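You operate a simulated robot arm through the tools that you are given. There is no shell and no other tool.

Carry out the task below with a simulated robot arm. There is one attempt and no reset: what you move stays moved.

TASK
Start the short belt, track it to the middle, then stop it.
Fine: start it once, slacken the tracking lock nut, turn the screw till the display shows MID, tighten the nut; hands stay off the belts. Where these are worked on the way, their far stop is far enough and under half their travel is too little: tracking lock nut.

It is judged by the outcome, as a careful person would: the job done as asked, and still so three seconds after it is handed in. It fails if anything else is knocked over, pushed out of place, dropped, spilled or broken.

THE ROBOT
A 6-joint arm with a three-finger gripper, fixed in place. Base frame: the origin is at the foot of the arm, x ahead of it, y to its left, z up. Units: m, rad, N and s.
Its first joint turns from -2.897 to 2.897 rad. Payload 4.89 kg.
Tool frame: the origin (TCP) lies between the finger pads and is the grasp point; the fingertips stand 0.03 m ahead of it; z points along the fingers, y is the line along which they close. The gripper opens to 0.164 m. The gripper's body begins 0.125 m behind the TCP.
Orientation is told as [roll, pitch, yaw] about the base's x, y, z axes, in that order, counted from this pose: with the fingers straight down and closing along the base's y, the tool's x points along the base's -x, its y along +y and its z along -z.

THE INTERFACE
- The arm moves only by the tool send_rows. Its argument "series" is one flat list of numbers, 7 for each row, row after row: the shift along the base's x, y, z in m, then the turn, a rotation vector about the base's x, y, z in rad, then the closure in counts, from 0 (fully open) to 255 (shut). In form: [dx, dy, dz, wx, wy, wz, fingers, dx, dy, dz, wx, wy, wz, fingers, ...]. A call has 1 to 20 rows; each row shifts and turns the commanded pose from where the row before left it. Each row takes 0.2 s and may step no farther than 0.05 m and 0.15 rad from the row before; otherwise, or with a gripper value out of range, the whole call is refused. Where a pose cannot be reached the arm comes as near as it can. A force on the tool above 90 N (or 10 N above the force at the start of the call, whichever is more), or a blocked arm, ends the call early, and 0.2 s more pass. The fingers move at their own pace (about 0.108 m/s each) and stop on an object; they squeeze with about 41 N. The grip force told is the motor's: it shows also when the fingers shut on nothing. Time passes only in rows, and 0.2 s behind the last, so rows that do not move let the fingers close. The reply holds the time, the measured pose of the TCP, the force on the tool along the base axes, the opening and the grip force, in the units named above and with some noise, with the torque about the TCP (base axes, N m) and any sound that the robot's microphone picked up, and new pictures: "pictures" is both (left out), scene, wrist or none.
- Cameras (640 x 400 px; columns grow to the right, rows downward): "scene" is fixed at [0.2167, 0.648, 0.9756]; the picture's right is [-0.29, -0.96, 0.00], its down [-0.67, 0.21, -0.71] and it looks along [0.68, -0.21, -0.70] (base axes); focal length 362 px, centre (320, 200). "wrist" rides on the gripper at [0.076, -0.002, -0.152] in the tool frame; the picture's right is [0.02, 1.00, 0.00], its down [-0.88, 0.02, -0.47] and it looks along [-0.47, 0.01, 0.88] (tool axes); focal length 247 px, centre (320, 200). There is no depth. A picture from a camera that has moved, and an enlarged one, comes with that camera's place and axes in the base frame and with its lens. The place of the scene camera against the robot may be out by one fixed shift of up to 0.018 m in any direction.
- slide_trunk(by): slides the trunk up (or, below 0, down) by that many m; the arm rides with it, the base frame stays. It gives what a move gives, with no picture.
- inspect(camera, box): a new picture of the part [left, top, right, bottom] of that camera's present view, enlarged. No time passes.
- finish_job(): hands the job in; it is judged then, once.

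Nothing tells you positions but the pictures and the camera data. Unless the task says otherwise, let go and move clear before handing in.

The tools are called after ">>>" by a JSON object that holds its "api" and its "payload". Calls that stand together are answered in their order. send_rows: Moves the arm, as the interface text tells. Its arguments: {"type":"object","properties":{"series":{"type":"array","items":{"type":"number"}},"pictures":{"type":"string","enum":["both","scene","wrist","none"]}},"required":["series"]} The other tools are called the same way: slide_trunk (by) slides the trunk up or down; inspect (camera, box) takes an enlarged picture of a part of a camera's view; finish_job () hands the job in.

At the start:

```text
clock: 0.0
tcp_pos: [0.4928, 0.3789, 0.7292]
ee_rot: [0.0, -0.002, 0.002]
wrist_force: [-0.2, 0.2, 0.0]
torque: [0.02, 0.03, 0.01]
width: 0.1641
gripper_force: 0.0
trunk travel left (down, up): [-0.05, 0.34]
```

scene: 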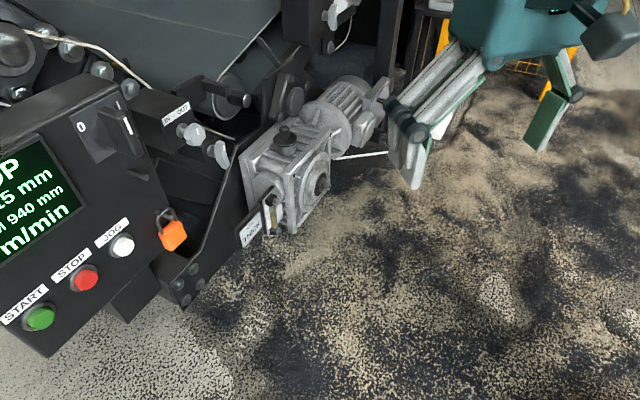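
wrist: 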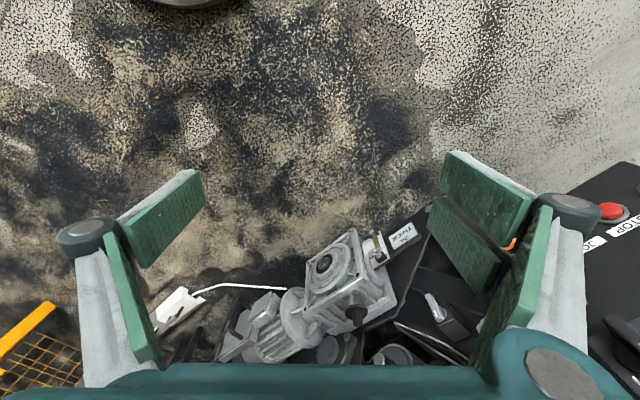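

I see a control panel with START/STOP/JOG buttons and a display at the left, and a gearmotor with tracking hardware near the middle. I'll enlarge the views before moving anything.

>>> {"api": "inspect", "payload": {"camera": "scene", "box": [0, 60, 200, 360]}}

>>> {"api": "inspect", "payload": {"camera": "scene", "box": [130, 60, 290, 160]}}

>>> {"api": "inspect", "payload": {"camera": "scene", "box": [140, 160, 340, 285]}}

>>> {"api": "inspect", "payload": {"camera": "scene", "box": [0, 0, 400, 130]}}

>>> {"api": "inspect", "payload": {"camera": "wrist", "box": [200, 180, 640, 400]}}

```text
1.33 times, centred on (100, 210) of scene
camera zoom: at [0.2167, 0.648, 0.9756], right [-0.29, -0.96, 0.0], down [-0.67, 0.21, -0.71], along [0.68, -0.21, -0.7], focal length 483 px, centre (613, 187)
```

zoom: 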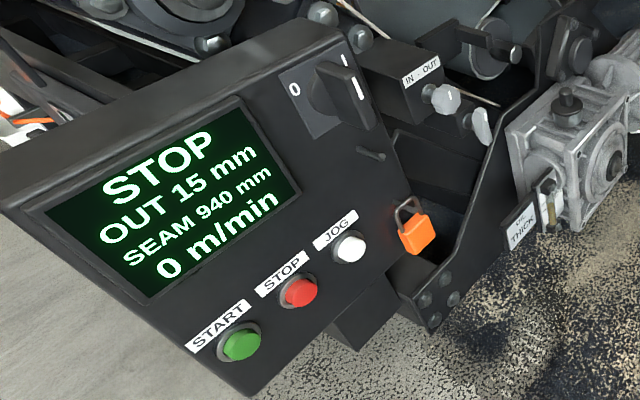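

```text
4.00 times, centred on (210, 110) of scene
camera zoom: at [0.2167, 0.648, 0.9756], right [-0.29, -0.96, 0.0], down [-0.67, 0.21, -0.71], along [0.68, -0.21, -0.7], focal length 1448 px, centre (760, 560)
```

zoom: 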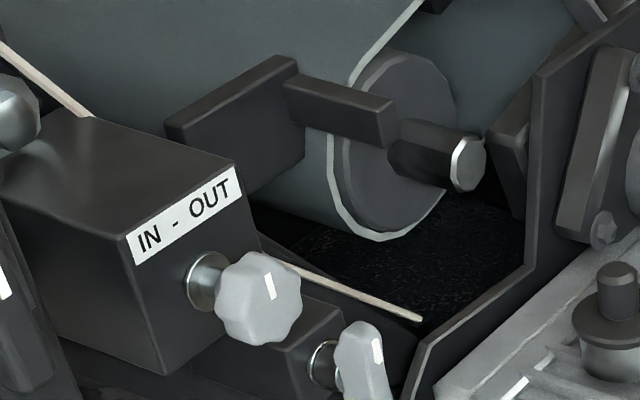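

```text
3.20 times, centred on (240, 222) of scene
camera zoom: at [0.2167, 0.648, 0.9756], right [-0.29, -0.96, 0.0], down [-0.67, 0.21, -0.71], along [0.68, -0.21, -0.7], focal length 1158 px, centre (576, 128)
```

zoom: 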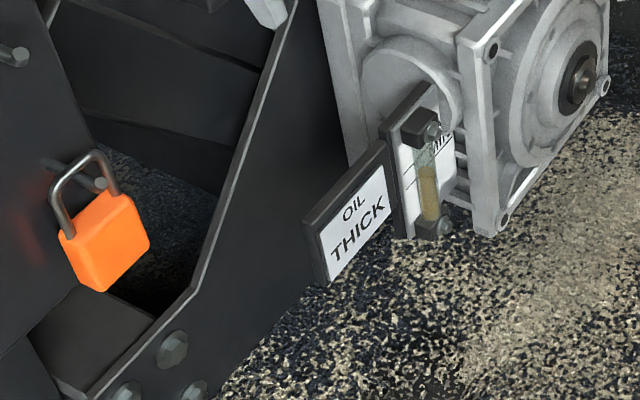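

```text
1.60 times, centred on (200, 65) of scene
camera zoom: at [0.2167, 0.648, 0.9756], right [-0.29, -0.96, 0.0], down [-0.67, 0.21, -0.71], along [0.68, -0.21, -0.7], focal length 579 px, centre (512, 416)
```

zoom: 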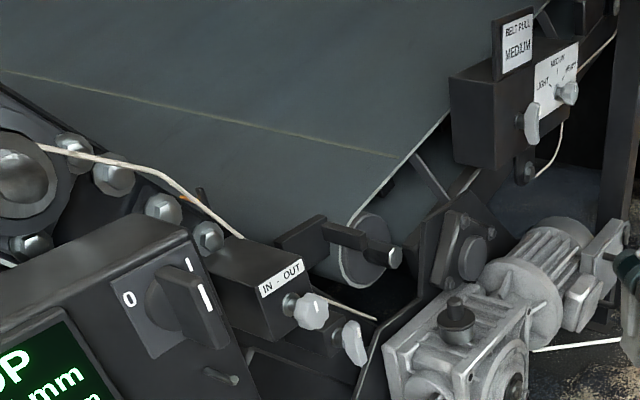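

```text
1.45 times, centred on (420, 290) of wrist
camera zoom: at [0.4161, 0.3781, 0.8811], right [-0.02, 1.0, 0.0], down [0.88, 0.02, 0.47], along [0.47, 0.01, -0.88], focal length 359 px, centre (174, 69)
```

zoom: 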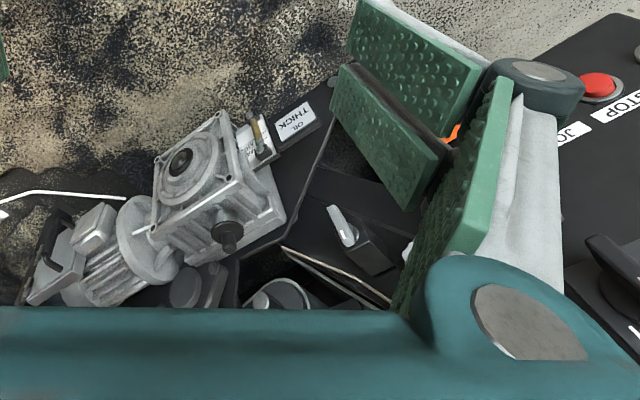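

The display reads "STOP / OUT 15 mm". I take the upper "IN - OUT" knob to be the tracking screw and the wing-shaped nut beside it to be its lock nut, with STOP roughly at (0.635, 0.913, 0.49). Next I'll turn the wrist toward the machine for a second view.

>>> {"api": "send_rows", "payload": {"series": [0, 0, 0.03, 0, 0, 0.15, 0, 0, 0, 0.03, 0, 0, 0.15, 0, 0, 0, 0.03, 0, 0, 0.15, 0, 0, 0, 0.03, 0, 0, 0.15, 0, 0, 0, 0, 0, 0, 0.15, 0, 0, 0, 0, 0, 0, 0.15, 0]}}

```text
clock: 1.4
tcp_pos: [0.4937, 0.3801, 0.849]
ee_rot: [0.0, -0.002, 0.902]
wrist_force: [-0.3, 0.3, -0.8]
torque: [0.02, 0.0, -0.03]
width: 0.1639
gripper_force: 0.1
trunk travel left (down, up): [-0.05, 0.34]
camera wrist: at [0.4468, 0.3196, 1.0002], right [-0.8, 0.6, 0.0], down [0.53, 0.7, 0.47], along [0.29, 0.38, -0.88], focal length 247 px, centre (320, 200)
```

scene: 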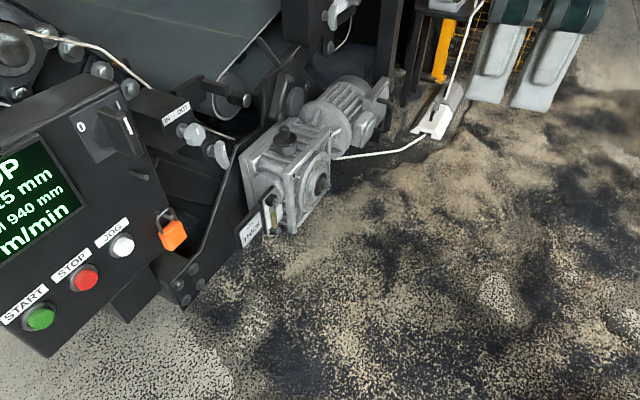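
wrist: 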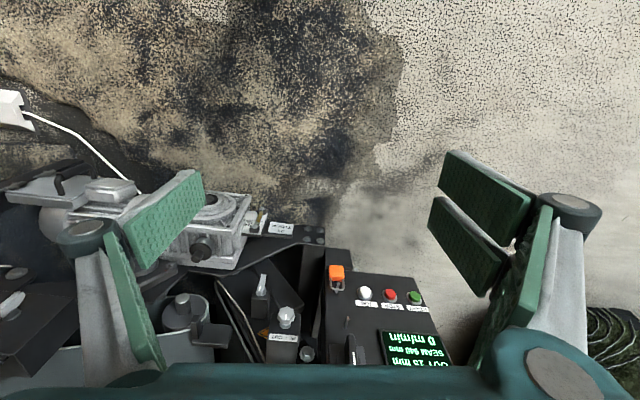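

The machine's front faces the robot, turned about 0.9 rad in yaw, so text reads left to right along [0.78, -0.62, 0]. I'll tilt the tool forward to get a frontal view.

>>> {"api": "send_rows", "payload": {"series": [0, 0, 0, 0.1175, -0.093, 0, 0, 0, 0, 0, 0.1175, -0.093, 0, 0, 0, 0, 0, 0.1175, -0.093, 0, 0, 0, 0, 0, 0.1175, -0.093, 0, 0]}}

>>> {"api": "inspect", "payload": {"camera": "wrist", "box": [200, 160, 440, 310]}}

```text
clock: 2.4
tcp_pos: [0.4944, 0.3802, 0.8486]
ee_rot: [-0.001, -0.601, 0.901]
wrist_force: [0.9, 0.6, -0.1]
torque: [-0.04, 0.0, -0.03]
width: 0.1639
gripper_force: 0.0
trunk travel left (down, up): [-0.05, 0.34]
camera wrist: at [0.4012, 0.2624, 0.931], right [-0.79, 0.61, -0.01], down [0.27, 0.37, 0.89], along [0.54, 0.7, -0.46], focal length 247 px, centre (320, 200)
```

scene: 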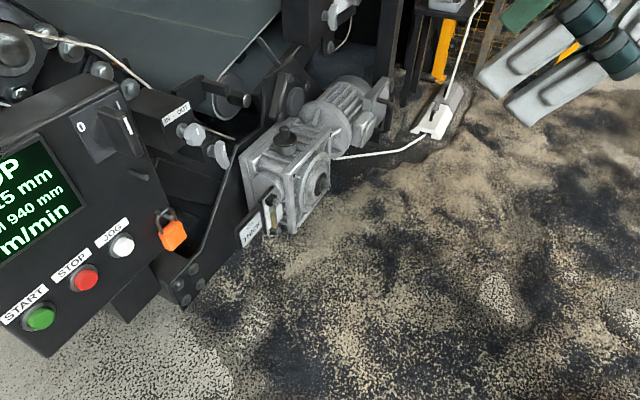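
wrist: 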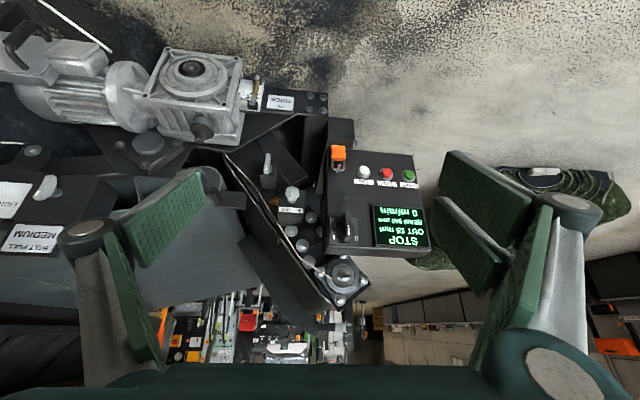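

```text
2.67 times, centred on (320, 235) of wrist
camera zoom: at [0.4012, 0.2624, 0.931], right [-0.79, 0.61, -0.01], down [0.27, 0.37, 0.89], along [0.54, 0.7, -0.46], focal length 659 px, centre (320, 107)
```

zoom: 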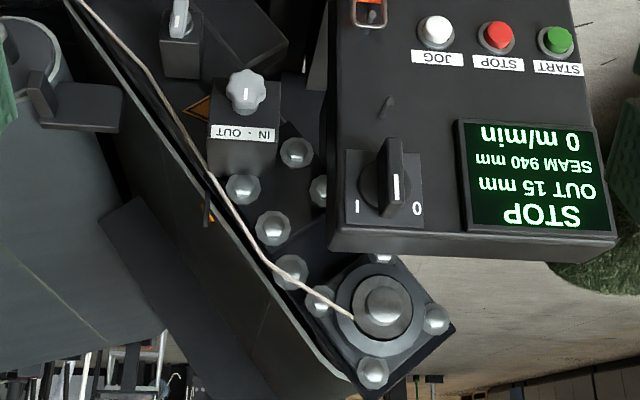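

Triangulating the views puts START, STOP and JOG at about (0.59, 0.97), (0.64, 0.915) and (0.70, 0.866), at z ≈ 0.485. The tracking knob is near (0.848, 0.706, 0.585) and the wing nut near (0.927, 0.669, 0.477), and the machine face points along azimuth 45°. I'll level the tool toward the machine and look closer from a safe distance.

>>> {"api": "send_rows", "payload": {"series": [0.0195, 0.009, -0.044, 0, 0, -0.116, 0, 0.0195, 0.009, -0.044, 0.0983, -0.0983, 0, 0, 0.0195, 0.009, -0.044, 0.0983, -0.0983, 0, 0, 0.0195, 0.009, -0.044, 0.0983, -0.0983, 0, 0, 0.0195, 0.009, -0.044, 0.0983, -0.0983, 0, 0, 0.0195, 0.009, -0.044, 0.0983, -0.0983, 0, 0, 0.0195, 0.009, -0.044, 0.0983, -0.0983, 0, 0, 0.0195, 0.009, -0.044, 0.0983, -0.0983, 0, 0]}}

>>> {"api": "inspect", "payload": {"camera": "wrist", "box": [200, 140, 440, 290]}}

```text
clock: 4.2
tcp_pos: [0.8414, 0.5732, 0.8228]
ee_rot: [-1.635, -1.567, 2.422]
wrist_force: [-1.2, -2.0, 2.6]
torque: [-0.33, 0.38, -0.1]
width: 0.164
gripper_force: 0.1
out of reach, approached as far as the arm can: row 2, 3, 4, 5, 6, 7, 8
trunk travel left (down, up): [-0.05, 0.34]
camera wrist: at [0.7336, 0.464, 0.7459], right [-0.71, 0.71, -0.02], down [-0.35, -0.32, 0.88], along [0.62, 0.63, 0.47], focal length 247 px, centre (320, 200)
```

scene: 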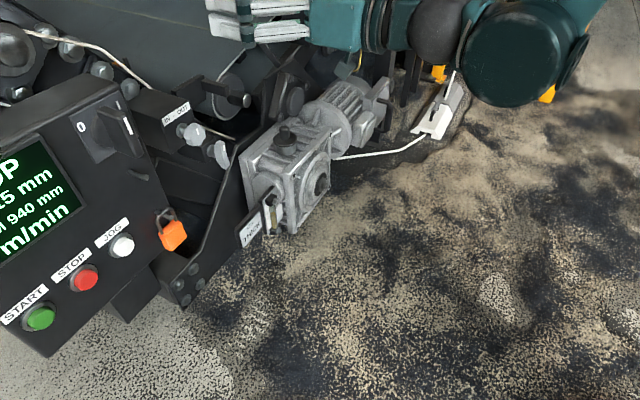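
wrist: 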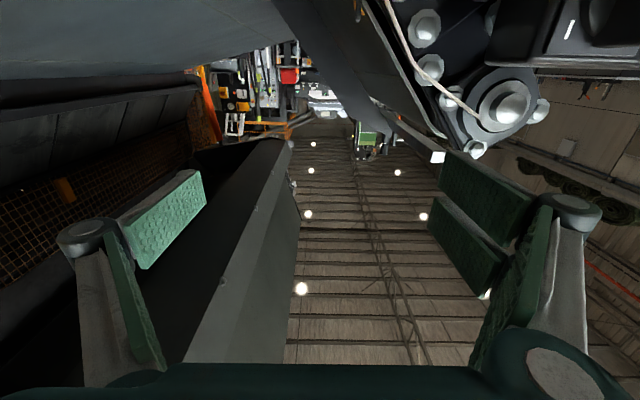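

```text
2.67 times, centred on (320, 215) of wrist
camera zoom: at [0.7336, 0.464, 0.7459], right [-0.71, 0.71, -0.02], down [-0.35, -0.32, 0.88], along [0.62, 0.63, 0.47], focal length 659 px, centre (320, 160)
```

zoom: 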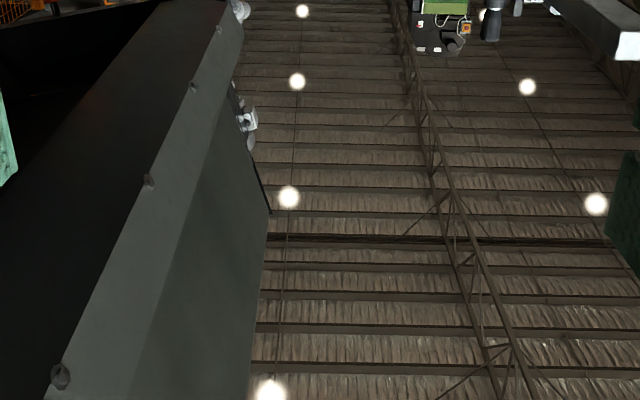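

The closer target was inside the arm's minimum reach, so it stopped short at about (0.84, 0.57, 0.82) with the tool level. Nothing has been touched. I'll check how the commanded pose behaves with a small retreat.

>>> {"api": "send_rows", "payload": {"series": [-0.01, -0.01, 0, 0, 0, 0, 0], "pictures": "none"}}

```text
clock: 4.6
tcp_pos: [0.8378, 0.567, 0.8301]
ee_rot: [1.642, -1.568, -0.856]
wrist_force: [0.4, 0.2, -0.8]
torque: [0.01, -0.04, 0.04]
width: 0.1638
gripper_force: 0.1
out of reach, approached as far as the arm can: row 1
trunk travel left (down, up): [-0.05, 0.34]
```

I'm still unsure whether the commanded pose is the unreachable one, so I'll test it with a harmless upward move.

>>> {"api": "send_rows", "payload": {"series": [0, 0, 0.05, 0, 0, 0, 0], "pictures": "none"}}

```text
clock: 5.0
tcp_pos: [0.8383, 0.5704, 0.879]
ee_rot: [2.064, -1.57, -1.279]
wrist_force: [1.1, 0.9, -0.7]
torque: [0.12, -0.1, 0.03]
width: 0.164
gripper_force: 0.1
trunk travel left (down, up): [-0.05, 0.34]
```

The command does follow the reached pose, so moves are predictable. I'll come down slowly in front of the knob and wing nut with fingertips near d ≈ 1.02, well short of the parts.

>>> {"api": "send_rows", "payload": {"series": [-0.005, 0.005, -0.045, 0, 0, 0, 0, -0.005, 0.005, -0.045, 0, 0, 0, 0, -0.005, 0.005, -0.045, 0, 0, 0, 0]}}

```text
clock: 5.8
tcp_pos: [0.8587, 0.6036, 0.7751]
ee_rot: [1.65, -1.57, -0.864]
wrist_force: [-1.0, -0.8, 1.7]
torque: [-0.14, 0.12, -0.01]
width: 0.1642
gripper_force: 0.1
out of reach, approached as far as the arm can: row 2, 3
trunk travel left (down, up): [-0.05, 0.34]
camera wrist: at [0.7513, 0.4952, 0.6989], right [-0.71, 0.71, -0.02], down [-0.35, -0.32, 0.88], along [0.62, 0.63, 0.47], focal length 247 px, centre (320, 200)
```

scene: 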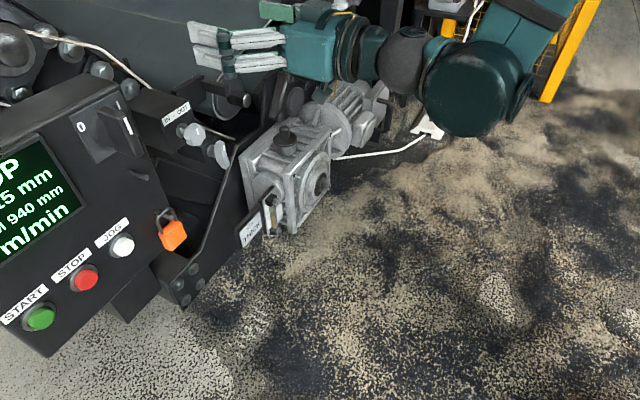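
wrist: 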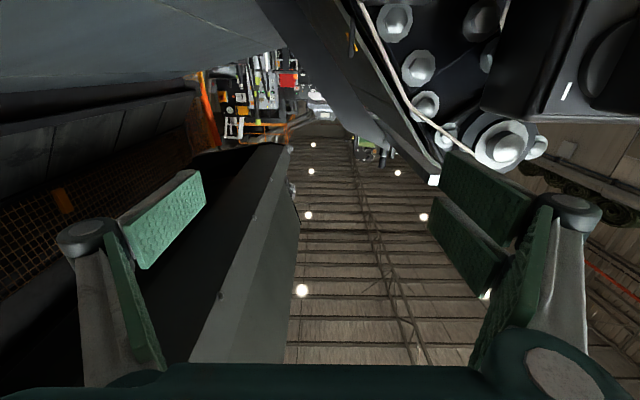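

Reach limits stop me lowering a fully level tool here. I'll pitch the fingers about 30° downward instead, which moves the wrist higher and makes the camera look level at the machine.

>>> {"api": "send_rows", "payload": {"series": [0, 0, 0.01, -0.0884, 0.0884, 0, 0, 0, 0, 0.01, -0.0884, 0.0884, 0, 0, 0, 0, 0.0, -0.0884, 0.0884, 0, 0, 0, 0, 0, -0.0884, 0.0884, 0, 0]}}

>>> {"api": "inspect", "payload": {"camera": "wrist", "box": [200, 0, 440, 150]}}

```text
clock: 6.8
tcp_pos: [0.8571, 0.6052, 0.7918]
ee_rot: [0.003, -1.07, 0.779]
wrist_force: [0.3, 0.6, -0.2]
torque: [0.02, 0.0, 0.0]
width: 0.1642
gripper_force: 0.1
trunk travel left (down, up): [-0.05, 0.34]
camera wrist: at [0.7368, 0.4841, 0.7975], right [-0.71, 0.7, -0.02], down [-0.01, 0.02, 1.0], along [0.7, 0.71, -0.01], focal length 247 px, centre (320, 200)
```

scene: 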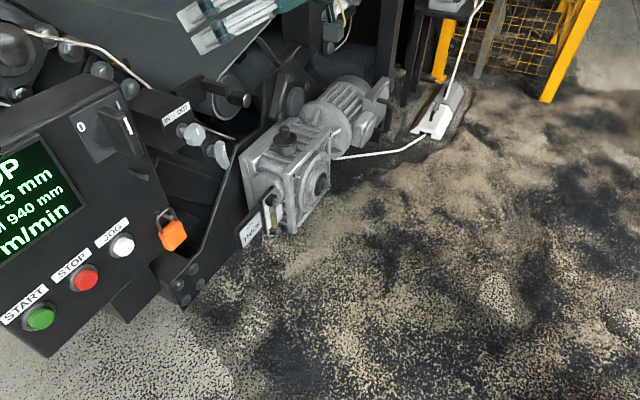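
wrist: 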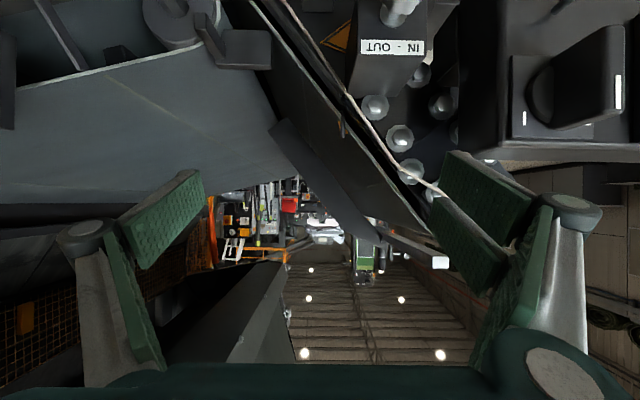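

```text
2.67 times, centred on (320, 75) of wrist
camera zoom: at [0.7368, 0.4841, 0.7975], right [-0.71, 0.7, -0.02], down [-0.01, 0.02, 1.0], along [0.7, 0.71, -0.01], focal length 659 px, centre (320, 533)
```

zoom: 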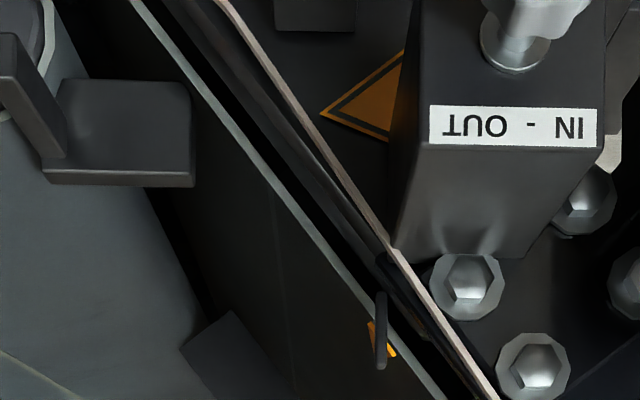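

The label is level, so 45° is the right heading, and a pull cord runs behind the knob that I must avoid. I'll lower and back off a little to bring the knob and nut into view.

>>> {"api": "send_rows", "payload": {"series": [-0.0123, -0.0053, -0.043, 0, 0, 0, 0, -0.0123, -0.0053, -0.043, 0, 0, 0, 0, -0.0123, -0.0053, -0.043, 0, 0, 0, 0, -0.0123, -0.0053, -0.043, 0, 0, 0, 0]}}

>>> {"api": "inspect", "payload": {"camera": "wrist", "box": [200, 0, 440, 150]}}

```text
clock: 7.8
tcp_pos: [0.8205, 0.5971, 0.6324]
ee_rot: [0.002, -1.071, 0.782]
wrist_force: [-1.1, 0.2, 1.0]
torque: [-0.07, 0.09, -0.02]
width: 0.1641
gripper_force: 0.0
out of reach, approached as far as the arm can: row 4
trunk travel left (down, up): [-0.05, 0.34]
camera wrist: at [0.7001, 0.4754, 0.6388], right [-0.71, 0.7, -0.02], down [-0.01, 0.02, 1.0], along [0.7, 0.71, -0.01], focal length 247 px, centre (320, 200)
```

scene: 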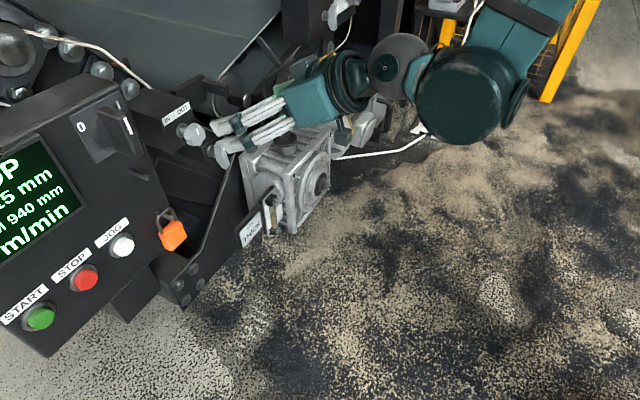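
wrist: 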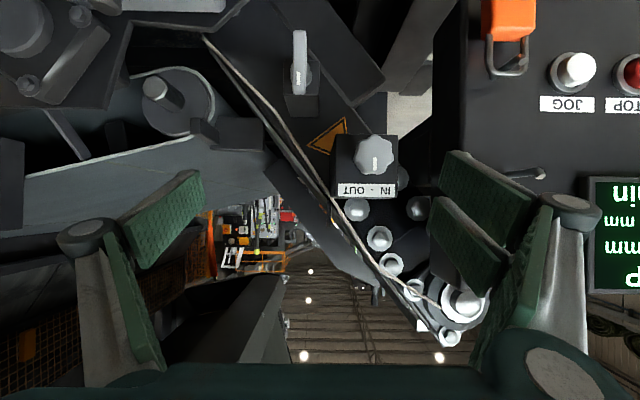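

```text
2.67 times, centred on (320, 75) of wrist
camera zoom: at [0.7001, 0.4754, 0.6388], right [-0.71, 0.7, -0.02], down [-0.01, 0.02, 1.0], along [0.7, 0.71, -0.01], focal length 659 px, centre (320, 533)
```

zoom: 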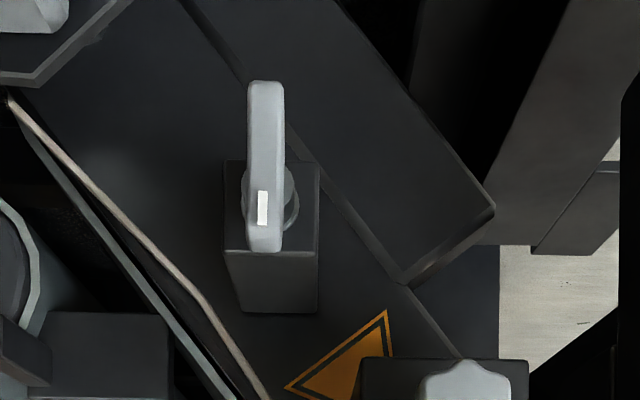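

I can now clearly see the knob at about u = 0.10, z = 0.588. The lock nut lever hangs down from a hub near u = 0.182, z = 0.489. I'll close the fingers and shift across in front of the panel toward the START button.

>>> {"api": "send_rows", "payload": {"series": [-0.0338, 0.0338, 0, 0, 0, 0, 255, -0.0338, 0.0338, 0, 0, 0, 0, 255, -0.0338, 0.0338, 0, 0, 0, 0, 255, -0.0338, 0.0338, 0, 0, 0, 0, 255, -0.0338, 0.0338, 0, 0, 0, 0, 255, -0.0338, 0.0338, 0, 0, 0, 0, 255, -0.0338, 0.0338, 0, 0, 0, 0, 255, -0.0338, 0.0338, 0, 0, 0, 0, 255, -0.0338, 0.0338, 0, 0, 0, 0, 255]}}

>>> {"api": "inspect", "payload": {"camera": "wrist", "box": [160, 0, 480, 200]}}

```text
clock: 9.8
tcp_pos: [0.5241, 0.9069, 0.6379]
ee_rot: [0.004, -1.072, 0.781]
wrist_force: [0.7, -1.1, 0.4]
torque: [0.05, 0.16, 0.18]
width: 0.0
gripper_force: 40.7
out of reach, approached as far as the arm can: row 1, 3
trunk travel left (down, up): [-0.05, 0.34]
camera wrist: at [0.4044, 0.7865, 0.644], right [-0.71, 0.7, -0.02], down [-0.01, 0.02, 1.0], along [0.7, 0.71, -0.01], focal length 247 px, centre (320, 200)
```

scene: 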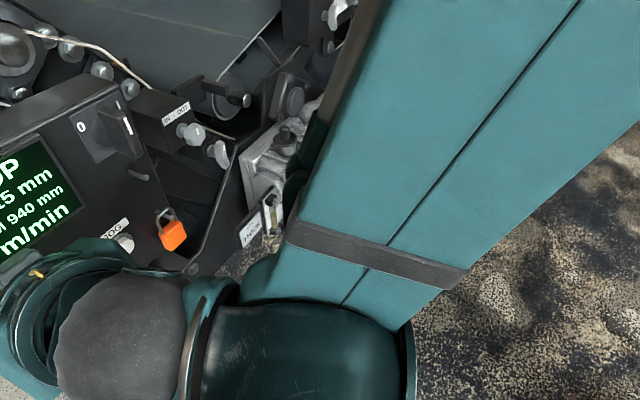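
wrist: 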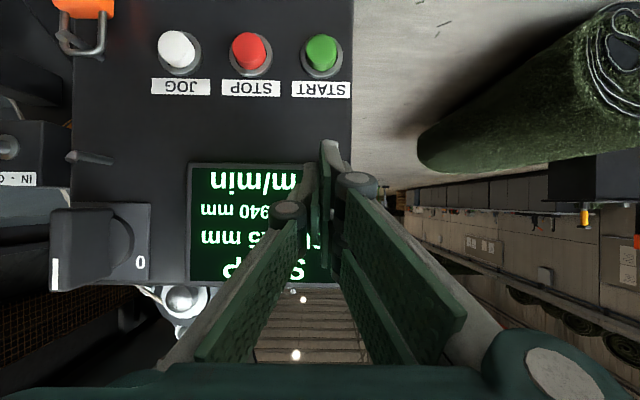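

```text
2.00 times, centred on (320, 100) of wrist
camera zoom: at [0.4044, 0.7865, 0.644], right [-0.71, 0.7, -0.02], down [-0.01, 0.02, 1.0], along [0.7, 0.71, -0.01], focal length 494 px, centre (320, 400)
```

zoom: 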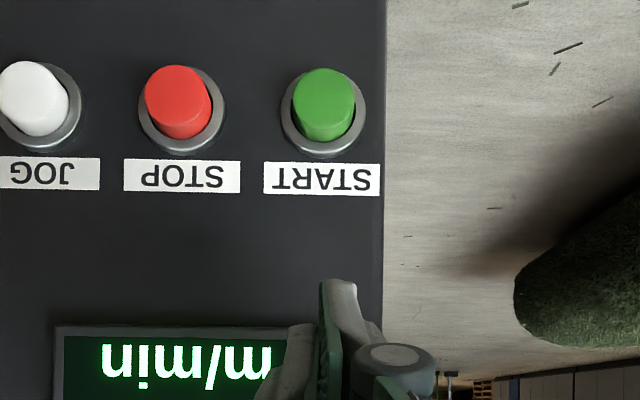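

START is at about u = -0.273, z = 0.491, with its cap front near d ≈ 1.09. I'll lower the closed fingertips to a point just in front of it.

>>> {"api": "send_rows", "payload": {"series": [0.004, 0.0054, -0.0463, 0, 0, 0, 255, 0.004, 0.0054, -0.0463, 0, 0, 0, 255, 0.004, 0.0054, -0.0463, 0, 0, 0, 255]}}

```text
clock: 10.6
tcp_pos: [0.5351, 0.9248, 0.4997]
ee_rot: [0.004, -1.072, 0.782]
wrist_force: [-0.5, -1.1, 1.4]
torque: [-0.12, 0.1, 0.07]
width: 0.0
gripper_force: 41.2
trunk travel left (down, up): [-0.05, 0.34]
camera wrist: at [0.4144, 0.803, 0.5051], right [-0.71, 0.7, -0.02], down [-0.01, 0.02, 1.0], along [0.7, 0.71, 0.0], focal length 247 px, centre (320, 200)
```

scene: 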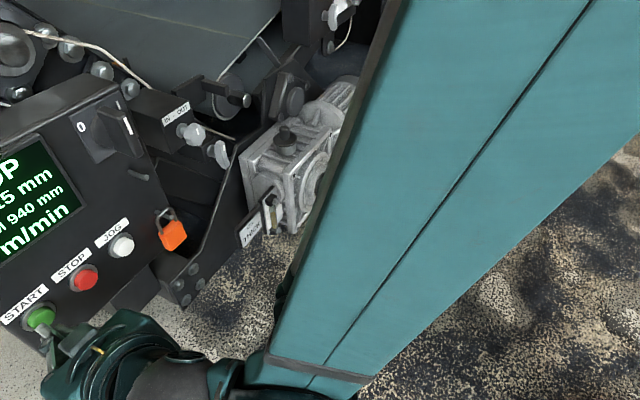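
wrist: 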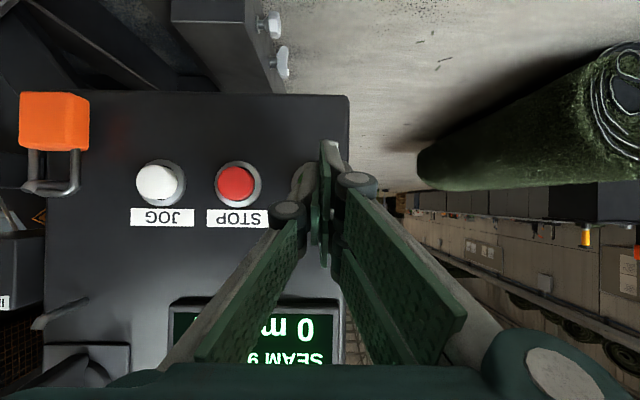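

The fingertips are lined up just in front of START. I'll advance in small steps and watch the force and sound.

>>> {"api": "send_rows", "payload": {"series": [0.0035, 0.0035, 0, 0, 0, 0, 255, 0.0035, 0.0035, 0, 0, 0, 0, 255, 0.0035, 0.0035, 0, 0, 0, 0, 255]}}

```text
clock: 11.4
tcp_pos: [0.5485, 0.9344, 0.4975]
ee_rot: [0.003, -1.07, 0.782]
wrist_force: [0.0, -0.1, -0.2]
torque: [0.01, -0.02, -0.01]
width: 0.0
gripper_force: 41.1
trunk travel left (down, up): [-0.05, 0.34]
camera wrist: at [0.4278, 0.8132, 0.5038], right [-0.71, 0.7, -0.02], down [-0.01, 0.02, 1.0], along [0.7, 0.71, -0.01], focal length 247 px, centre (320, 200)
```

scene: 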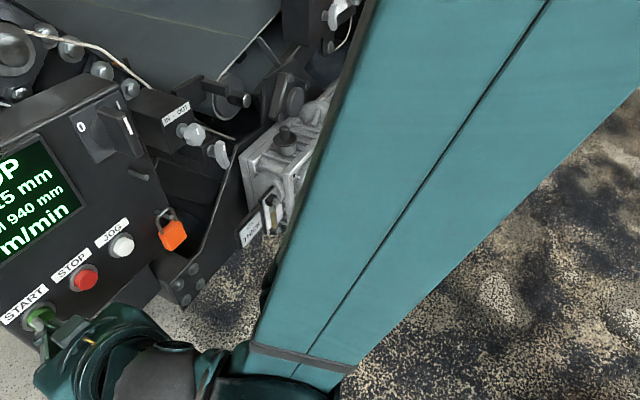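
wrist: 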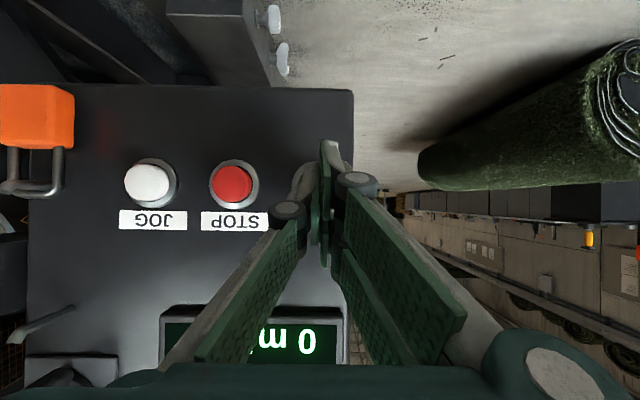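

No contact yet. I'll keep advancing in small steps.

>>> {"api": "send_rows", "payload": {"series": [0.0025, 0.0025, 0, 0, 0, 0, 255, 0.0025, 0.0025, 0, 0, 0, 0, 255], "pictures": "none"}}

```text
clock: 12.0
tcp_pos: [0.555, 0.9389, 0.4981]
ee_rot: [0.001, -1.075, 0.783]
wrist_force: [0.5, -0.3, 0.2]
torque: [0.0, 0.04, -0.01]
width: 0.0
gripper_force: 40.6
trunk travel left (down, up): [-0.05, 0.34]
```

>>> {"api": "send_rows", "payload": {"series": [0.0022, 0.0025, 0, 0, 0, 0, 255, 0.0022, 0.0025, 0, 0, 0, 0, 255], "pictures": "scene"}}

```text
clock: 12.6
tcp_pos: [0.5586, 0.9445, 0.4989]
ee_rot: [0.002, -1.074, 0.782]
wrist_force: [-3.0, -4.7, 1.3]
torque: [0.06, -0.07, 0.01]
width: 0.0001
gripper_force: 41.2
trunk travel left (down, up): [-0.05, 0.34]
heard: click
```

scene: 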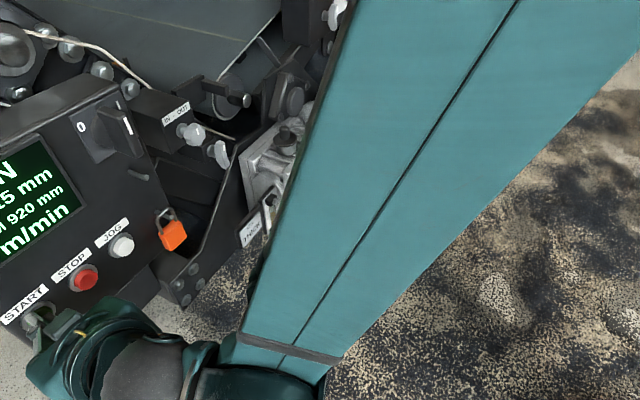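

A click was heard and the display changed to RUN, with the seam count moving. START has been pressed once, so I'll back straight off, rise, and move across toward the lock nut lever.

>>> {"api": "send_rows", "payload": {"series": [-0.02, -0.02, 0, 0, 0, 0, 255, -0.016, -0.016, 0.03, 0, 0, 0, 255, -0.01, -0.01, 0.045, 0, 0, 0, 255, 0, 0, 0.045, 0, 0, 0, 255, 0.0328, -0.0328, 0, 0, 0, 0, 255, 0.0328, -0.0328, 0, 0, 0, 0, 255, 0.0328, -0.0328, 0, 0, 0, 0, 255, 0.0328, -0.0328, 0, 0, 0, 0, 255, 0.0328, -0.0328, 0, 0, 0, 0, 255, 0.0328, -0.0328, 0, 0, 0, 0, 255, 0.0328, -0.0328, 0, 0, 0, 0, 255, 0.0328, -0.0328, 0, 0, 0, 0, 255, 0.0328, -0.0328, 0, 0, 0, 0, 255]}}

>>> {"api": "inspect", "payload": {"camera": "scene", "box": [0, 120, 120, 290]}}

>>> {"api": "inspect", "payload": {"camera": "wrist", "box": [220, 0, 420, 125]}}

```text
clock: 15.4
tcp_pos: [0.8209, 0.6198, 0.6292]
ee_rot: [0.001, -1.073, 0.784]
wrist_force: [-0.6, 0.9, -0.1]
torque: [-0.12, -0.06, -0.15]
width: 0.0
gripper_force: 40.9
out of reach, approached as far as the arm can: row 7, 8, 9
trunk travel left (down, up): [-0.05, 0.34]
camera wrist: at [0.7005, 0.4984, 0.6347], right [-0.71, 0.7, -0.02], down [-0.01, 0.02, 1.0], along [0.7, 0.71, -0.01], focal length 247 px, centre (320, 200)
```

scene: 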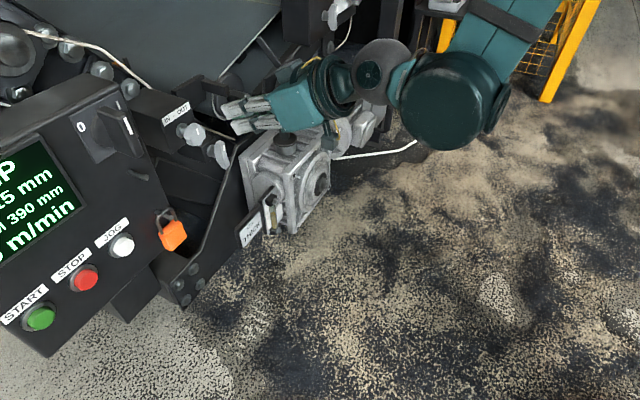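
wrist: 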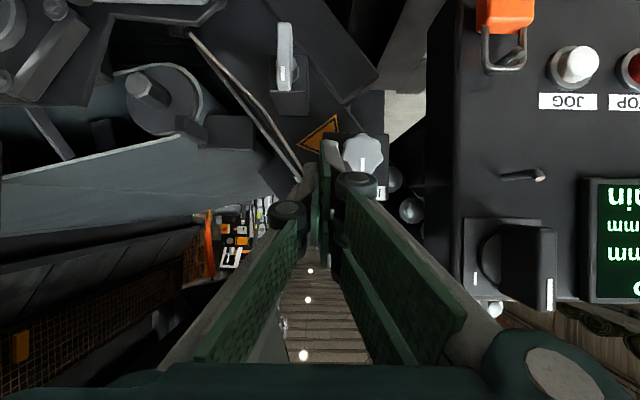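

```text
2.35 times, centred on (60, 205) of scene
camera zoom: at [0.2167, 0.648, 0.9756], right [-0.29, -0.96, 0.0], down [-0.67, 0.21, -0.71], along [0.68, -0.21, -0.7], focal length 852 px, centre (932, 188)
```

zoom: 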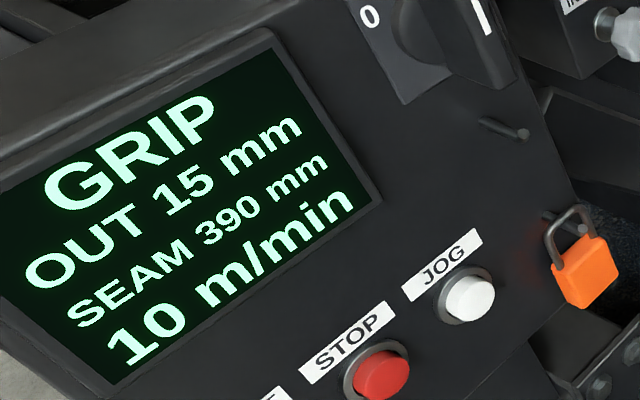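

```text
3.20 times, centred on (320, 62) of wrist
camera zoom: at [0.7005, 0.4984, 0.6347], right [-0.71, 0.7, -0.02], down [-0.01, 0.02, 1.0], along [0.7, 0.71, -0.01], focal length 790 px, centre (320, 640)
```

zoom: 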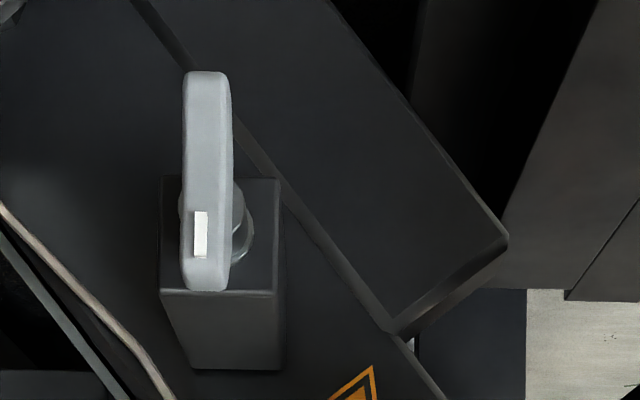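

The display shows "GRIP, OUT 15 mm, SEAM 390 mm, 10 m/min", so the belt is running. The lever hangs from about z = 0.493 to 0.438 at u ≈ 0.18. I'll come down to its left so I can push it to the right, which is counter-clockwise and should slacken it.

>>> {"api": "send_rows", "payload": {"series": [0.003, 0.003, -0.042, 0, 0, 0, 255, 0.003, 0.003, -0.042, 0, 0, 0, 255, 0.003, 0.003, -0.042, 0, 0, 0, 255, 0.003, 0.003, -0.04, 0, 0, 0, 255]}}

>>> {"api": "inspect", "payload": {"camera": "wrist", "box": [200, 100, 360, 200]}}

>>> {"api": "inspect", "payload": {"camera": "scene", "box": [150, 80, 310, 180]}}

```text
clock: 16.4
tcp_pos: [0.8626, 0.6515, 0.4779]
ee_rot: [0.001, -1.071, 0.782]
wrist_force: [-0.6, -0.7, 1.6]
torque: [-0.13, 0.1, -0.08]
width: 0.0
gripper_force: 41.1
out of reach, approached as far as the arm can: row 1, 2, 3, 4
trunk travel left (down, up): [-0.05, 0.34]
camera wrist: at [0.7424, 0.5304, 0.4831], right [-0.71, 0.7, -0.02], down [-0.01, 0.02, 1.0], along [0.7, 0.71, -0.01], focal length 247 px, centre (320, 200)
```

scene: 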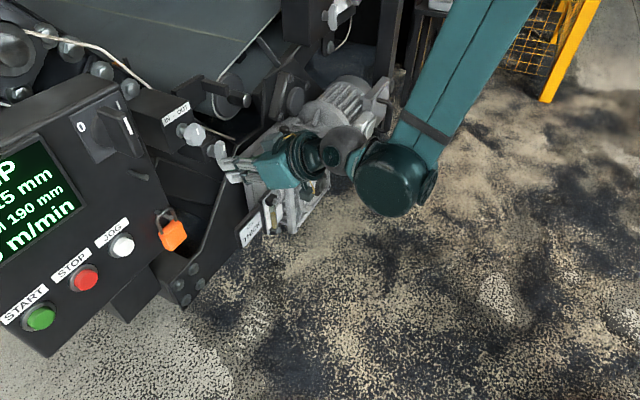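
wrist: 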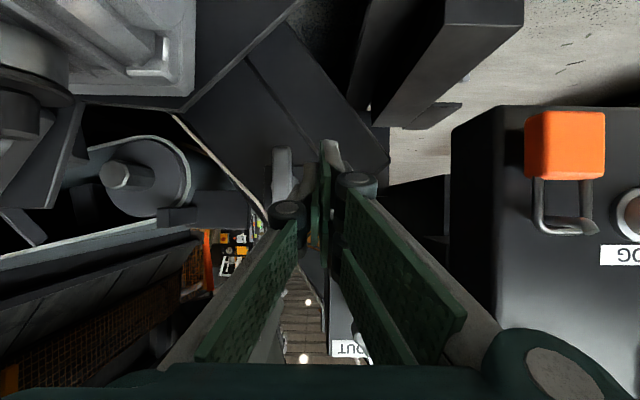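

```text
4.00 times, centred on (280, 150) of wrist
camera zoom: at [0.7424, 0.5304, 0.4831], right [-0.71, 0.7, -0.02], down [-0.01, 0.02, 1.0], along [0.7, 0.71, -0.01], focal length 988 px, centre (480, 400)
```

zoom: 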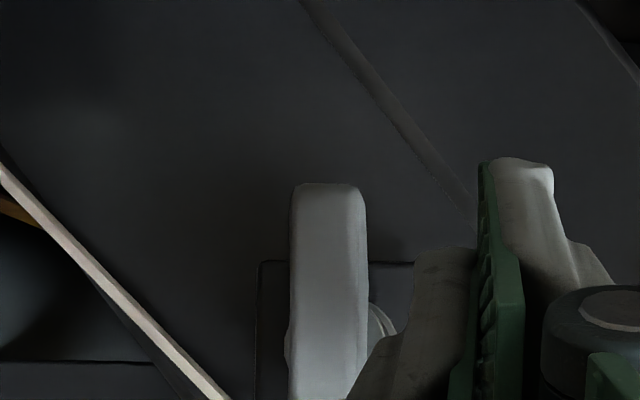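

```text
4.00 times, centred on (230, 130) of scene
camera zoom: at [0.2167, 0.648, 0.9756], right [-0.29, -0.96, 0.0], down [-0.67, 0.21, -0.71], along [0.68, -0.21, -0.7], focal length 1448 px, centre (680, 480)
```

zoom: 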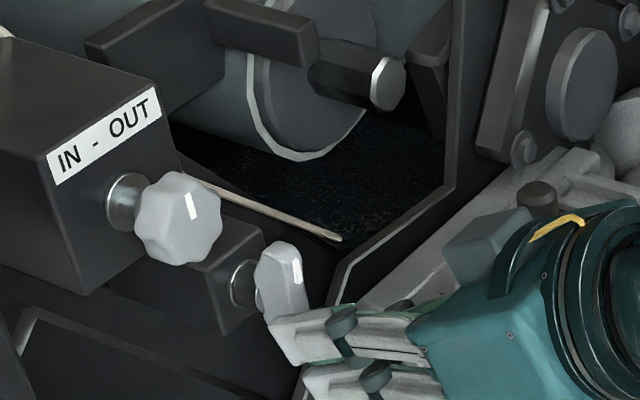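

The closed fingers are just left of the lever, with about 1 cm of gap. I'll move them slightly lower and forward so they overlap its thickness.

>>> {"api": "send_rows", "payload": {"series": [0.0085, 0.0095, -0.006, 0, 0, 0, 255, 0.0085, 0.0095, -0.006, 0, 0, 0, 255]}}

>>> {"api": "inspect", "payload": {"camera": "scene", "box": [150, 80, 310, 180]}}

>>> {"api": "inspect", "payload": {"camera": "wrist", "box": [200, 100, 360, 200]}}

```text
clock: 17.0
tcp_pos: [0.8794, 0.6726, 0.4649]
ee_rot: [0.003, -1.074, 0.781]
wrist_force: [-0.8, -0.6, 0.6]
torque: [-0.02, 0.04, 0.01]
width: 0.0
gripper_force: 40.7
trunk travel left (down, up): [-0.05, 0.34]
camera wrist: at [0.7581, 0.55, 0.4708], right [-0.71, 0.7, -0.02], down [-0.01, 0.02, 1.0], along [0.7, 0.71, -0.01], focal length 247 px, centre (320, 200)
```

scene: 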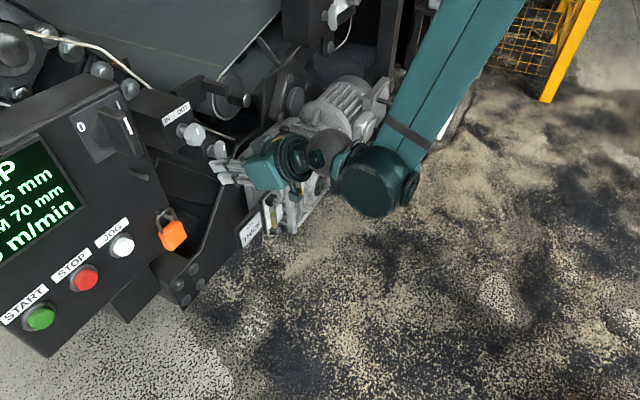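
wrist: 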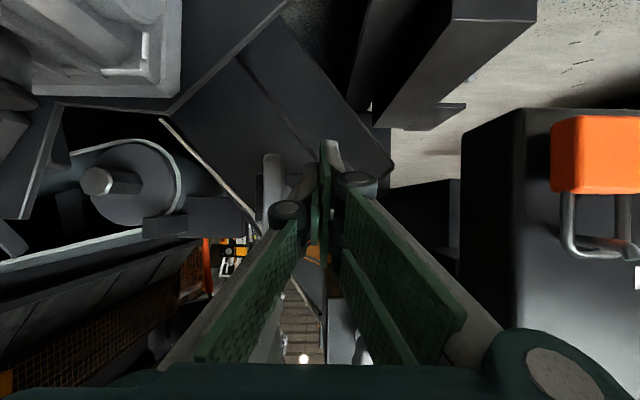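

```text
4.00 times, centred on (230, 130) of scene
camera zoom: at [0.2167, 0.648, 0.9756], right [-0.29, -0.96, 0.0], down [-0.67, 0.21, -0.71], along [0.68, -0.21, -0.7], focal length 1448 px, centre (680, 480)
```

zoom: 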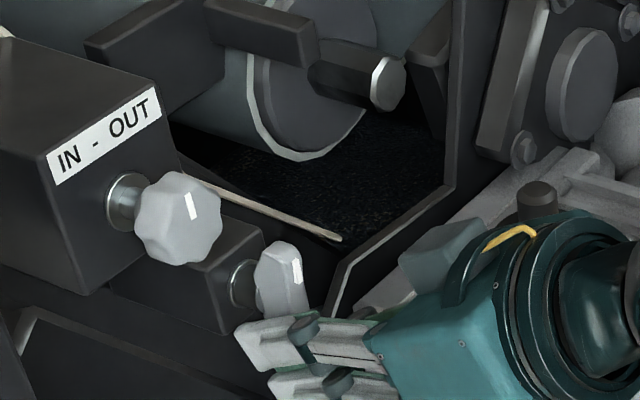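

```text
4.00 times, centred on (280, 150) of wrist
camera zoom: at [0.7581, 0.55, 0.4708], right [-0.71, 0.7, -0.02], down [-0.01, 0.02, 1.0], along [0.7, 0.71, -0.01], focal length 988 px, centre (480, 400)
```

zoom: 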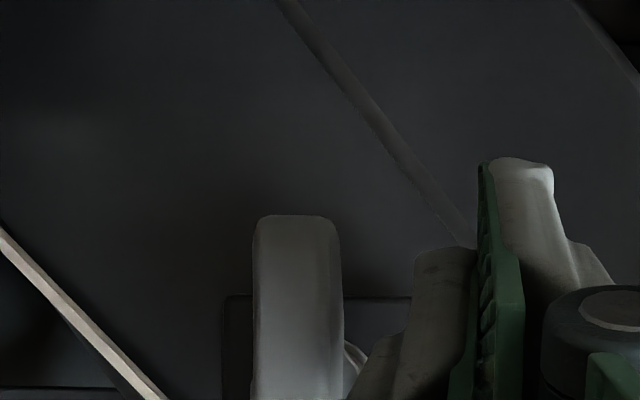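

The fingers are level with the lever tip, but depth is the least certain dimension. I'll go a little deeper and lower, then ease right until contact.

>>> {"api": "send_rows", "payload": {"series": [0.0053, 0.0053, -0.007, 0, 0, 0, 255, 0.0053, -0.0053, 0, 0, 0, 0, 255, 0.0053, -0.0053, 0, 0, 0, 0, 255, 0.0053, -0.0053, 0, 0, 0, 0, 255]}}

>>> {"api": "inspect", "payload": {"camera": "scene", "box": [150, 80, 310, 180]}}

>>> {"api": "inspect", "payload": {"camera": "wrist", "box": [200, 100, 360, 200]}}

```text
clock: 18.0
tcp_pos: [0.8971, 0.6638, 0.4593]
ee_rot: [0.005, -1.072, 0.785]
wrist_force: [-33.2, 15.4, 3.2]
torque: [0.02, -0.03, 0.63]
width: 0.0001
gripper_force: 41.0
trunk travel left (down, up): [-0.05, 0.34]
camera wrist: at [0.7777, 0.5415, 0.4656], right [-0.72, 0.7, -0.02], down [-0.01, 0.02, 1.0], along [0.7, 0.72, -0.01], focal length 247 px, centre (320, 200)
```

scene: 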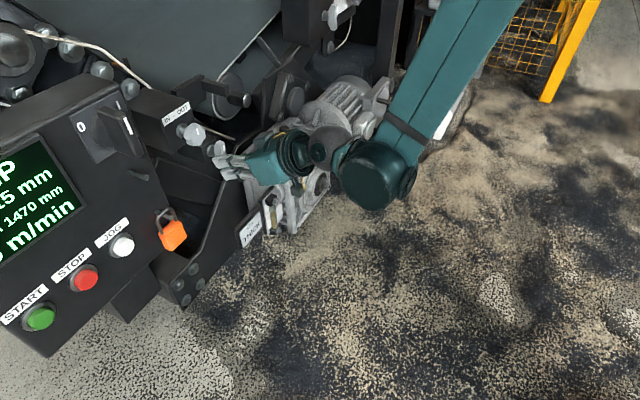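
wrist: 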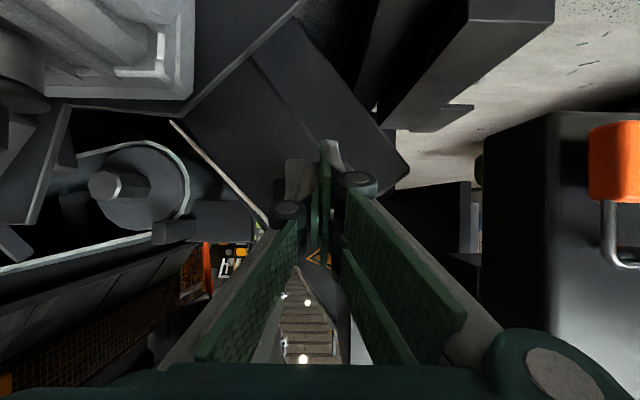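

```text
4.00 times, centred on (230, 130) of scene
camera zoom: at [0.2167, 0.648, 0.9756], right [-0.29, -0.96, 0.0], down [-0.67, 0.21, -0.71], along [0.68, -0.21, -0.7], focal length 1448 px, centre (680, 480)
```

zoom: 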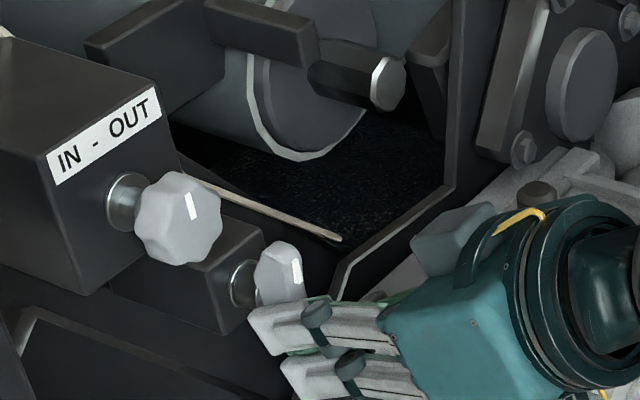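

```text
4.00 times, centred on (280, 150) of wrist
camera zoom: at [0.7777, 0.5415, 0.4656], right [-0.72, 0.7, -0.02], down [-0.01, 0.02, 1.0], along [0.7, 0.72, -0.01], focal length 988 px, centre (480, 400)
```

zoom: 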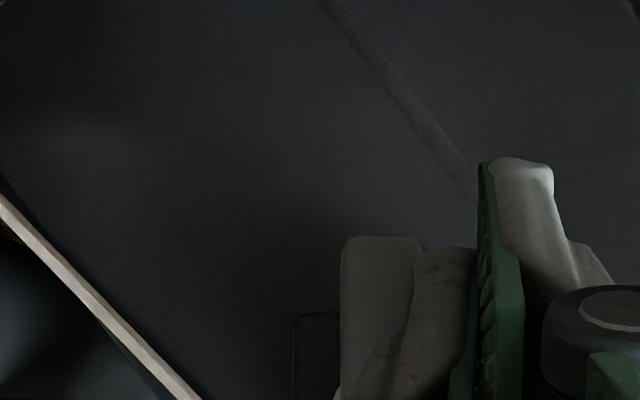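

I have contact, about 34 N of sideways force, and the lever hasn't visibly moved. I'll push a little further along the arc to see if it yields.

>>> {"api": "send_rows", "payload": {"series": [0.0042, -0.0042, -0.001, 0, 0, 0, 255, 0.0042, -0.0042, 0, 0, 0, 0, 255]}}

>>> {"api": "inspect", "payload": {"camera": "scene", "box": [150, 80, 310, 180]}}

>>> {"api": "inspect", "payload": {"camera": "wrist", "box": [200, 100, 360, 200]}}

```text
clock: 18.5
tcp_pos: [0.8975, 0.6632, 0.4587]
ee_rot: [0.014, -1.072, 0.783]
wrist_force: [-12.6, 14.7, 7.4]
torque: [0.01, -0.15, 0.39]
width: 0.0
gripper_force: 41.3
trunk travel left (down, up): [-0.05, 0.34]
stopped in row 2: the force on the tool passed its limit at 100 N (the readings are from after the stop); the commanded pose is now the measured one
camera wrist: at [0.7787, 0.5411, 0.4644], right [-0.72, 0.69, -0.01], down [-0.01, 0.01, 1.0], along [0.69, 0.72, -0.01], focal length 247 px, centre (320, 200)
```

scene: 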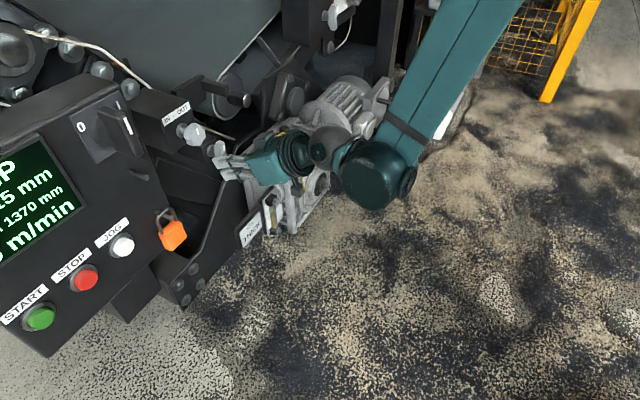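
wrist: 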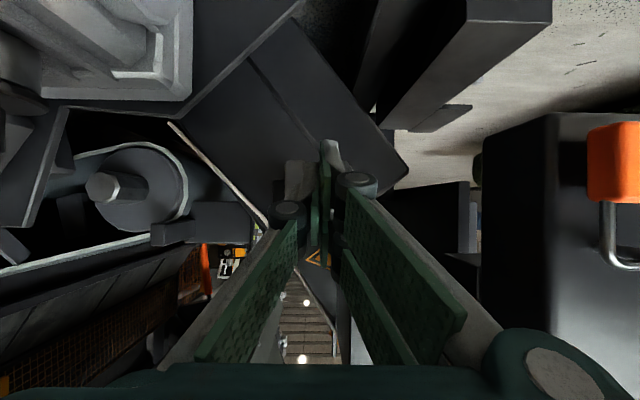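

```text
4.00 times, centred on (230, 130) of scene
camera zoom: at [0.2167, 0.648, 0.9756], right [-0.29, -0.96, 0.0], down [-0.67, 0.21, -0.71], along [0.68, -0.21, -0.7], focal length 1448 px, centre (680, 480)
```

zoom: 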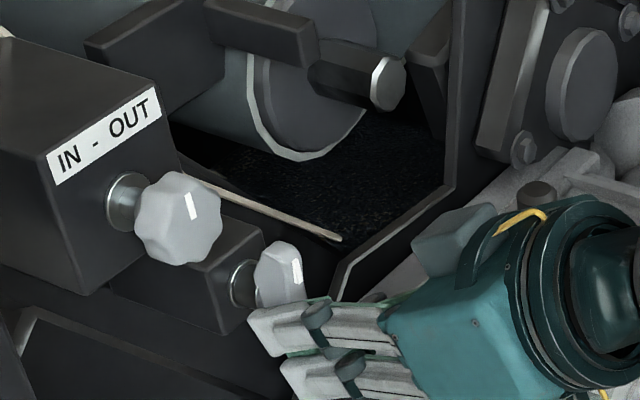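

```text
4.00 times, centred on (280, 150) of wrist
camera zoom: at [0.7787, 0.5411, 0.4644], right [-0.72, 0.69, -0.01], down [-0.01, 0.01, 1.0], along [0.69, 0.72, -0.01], focal length 988 px, centre (480, 400)
```

zoom: 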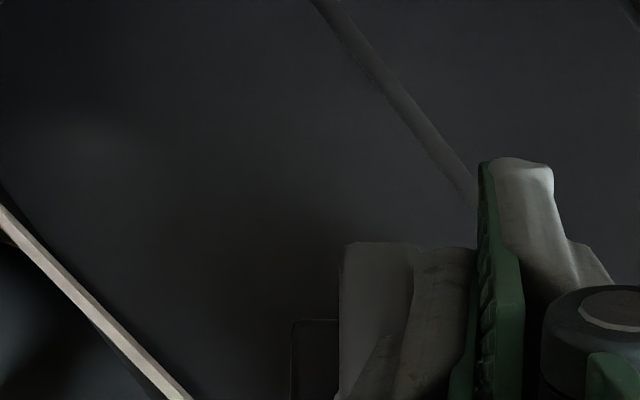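

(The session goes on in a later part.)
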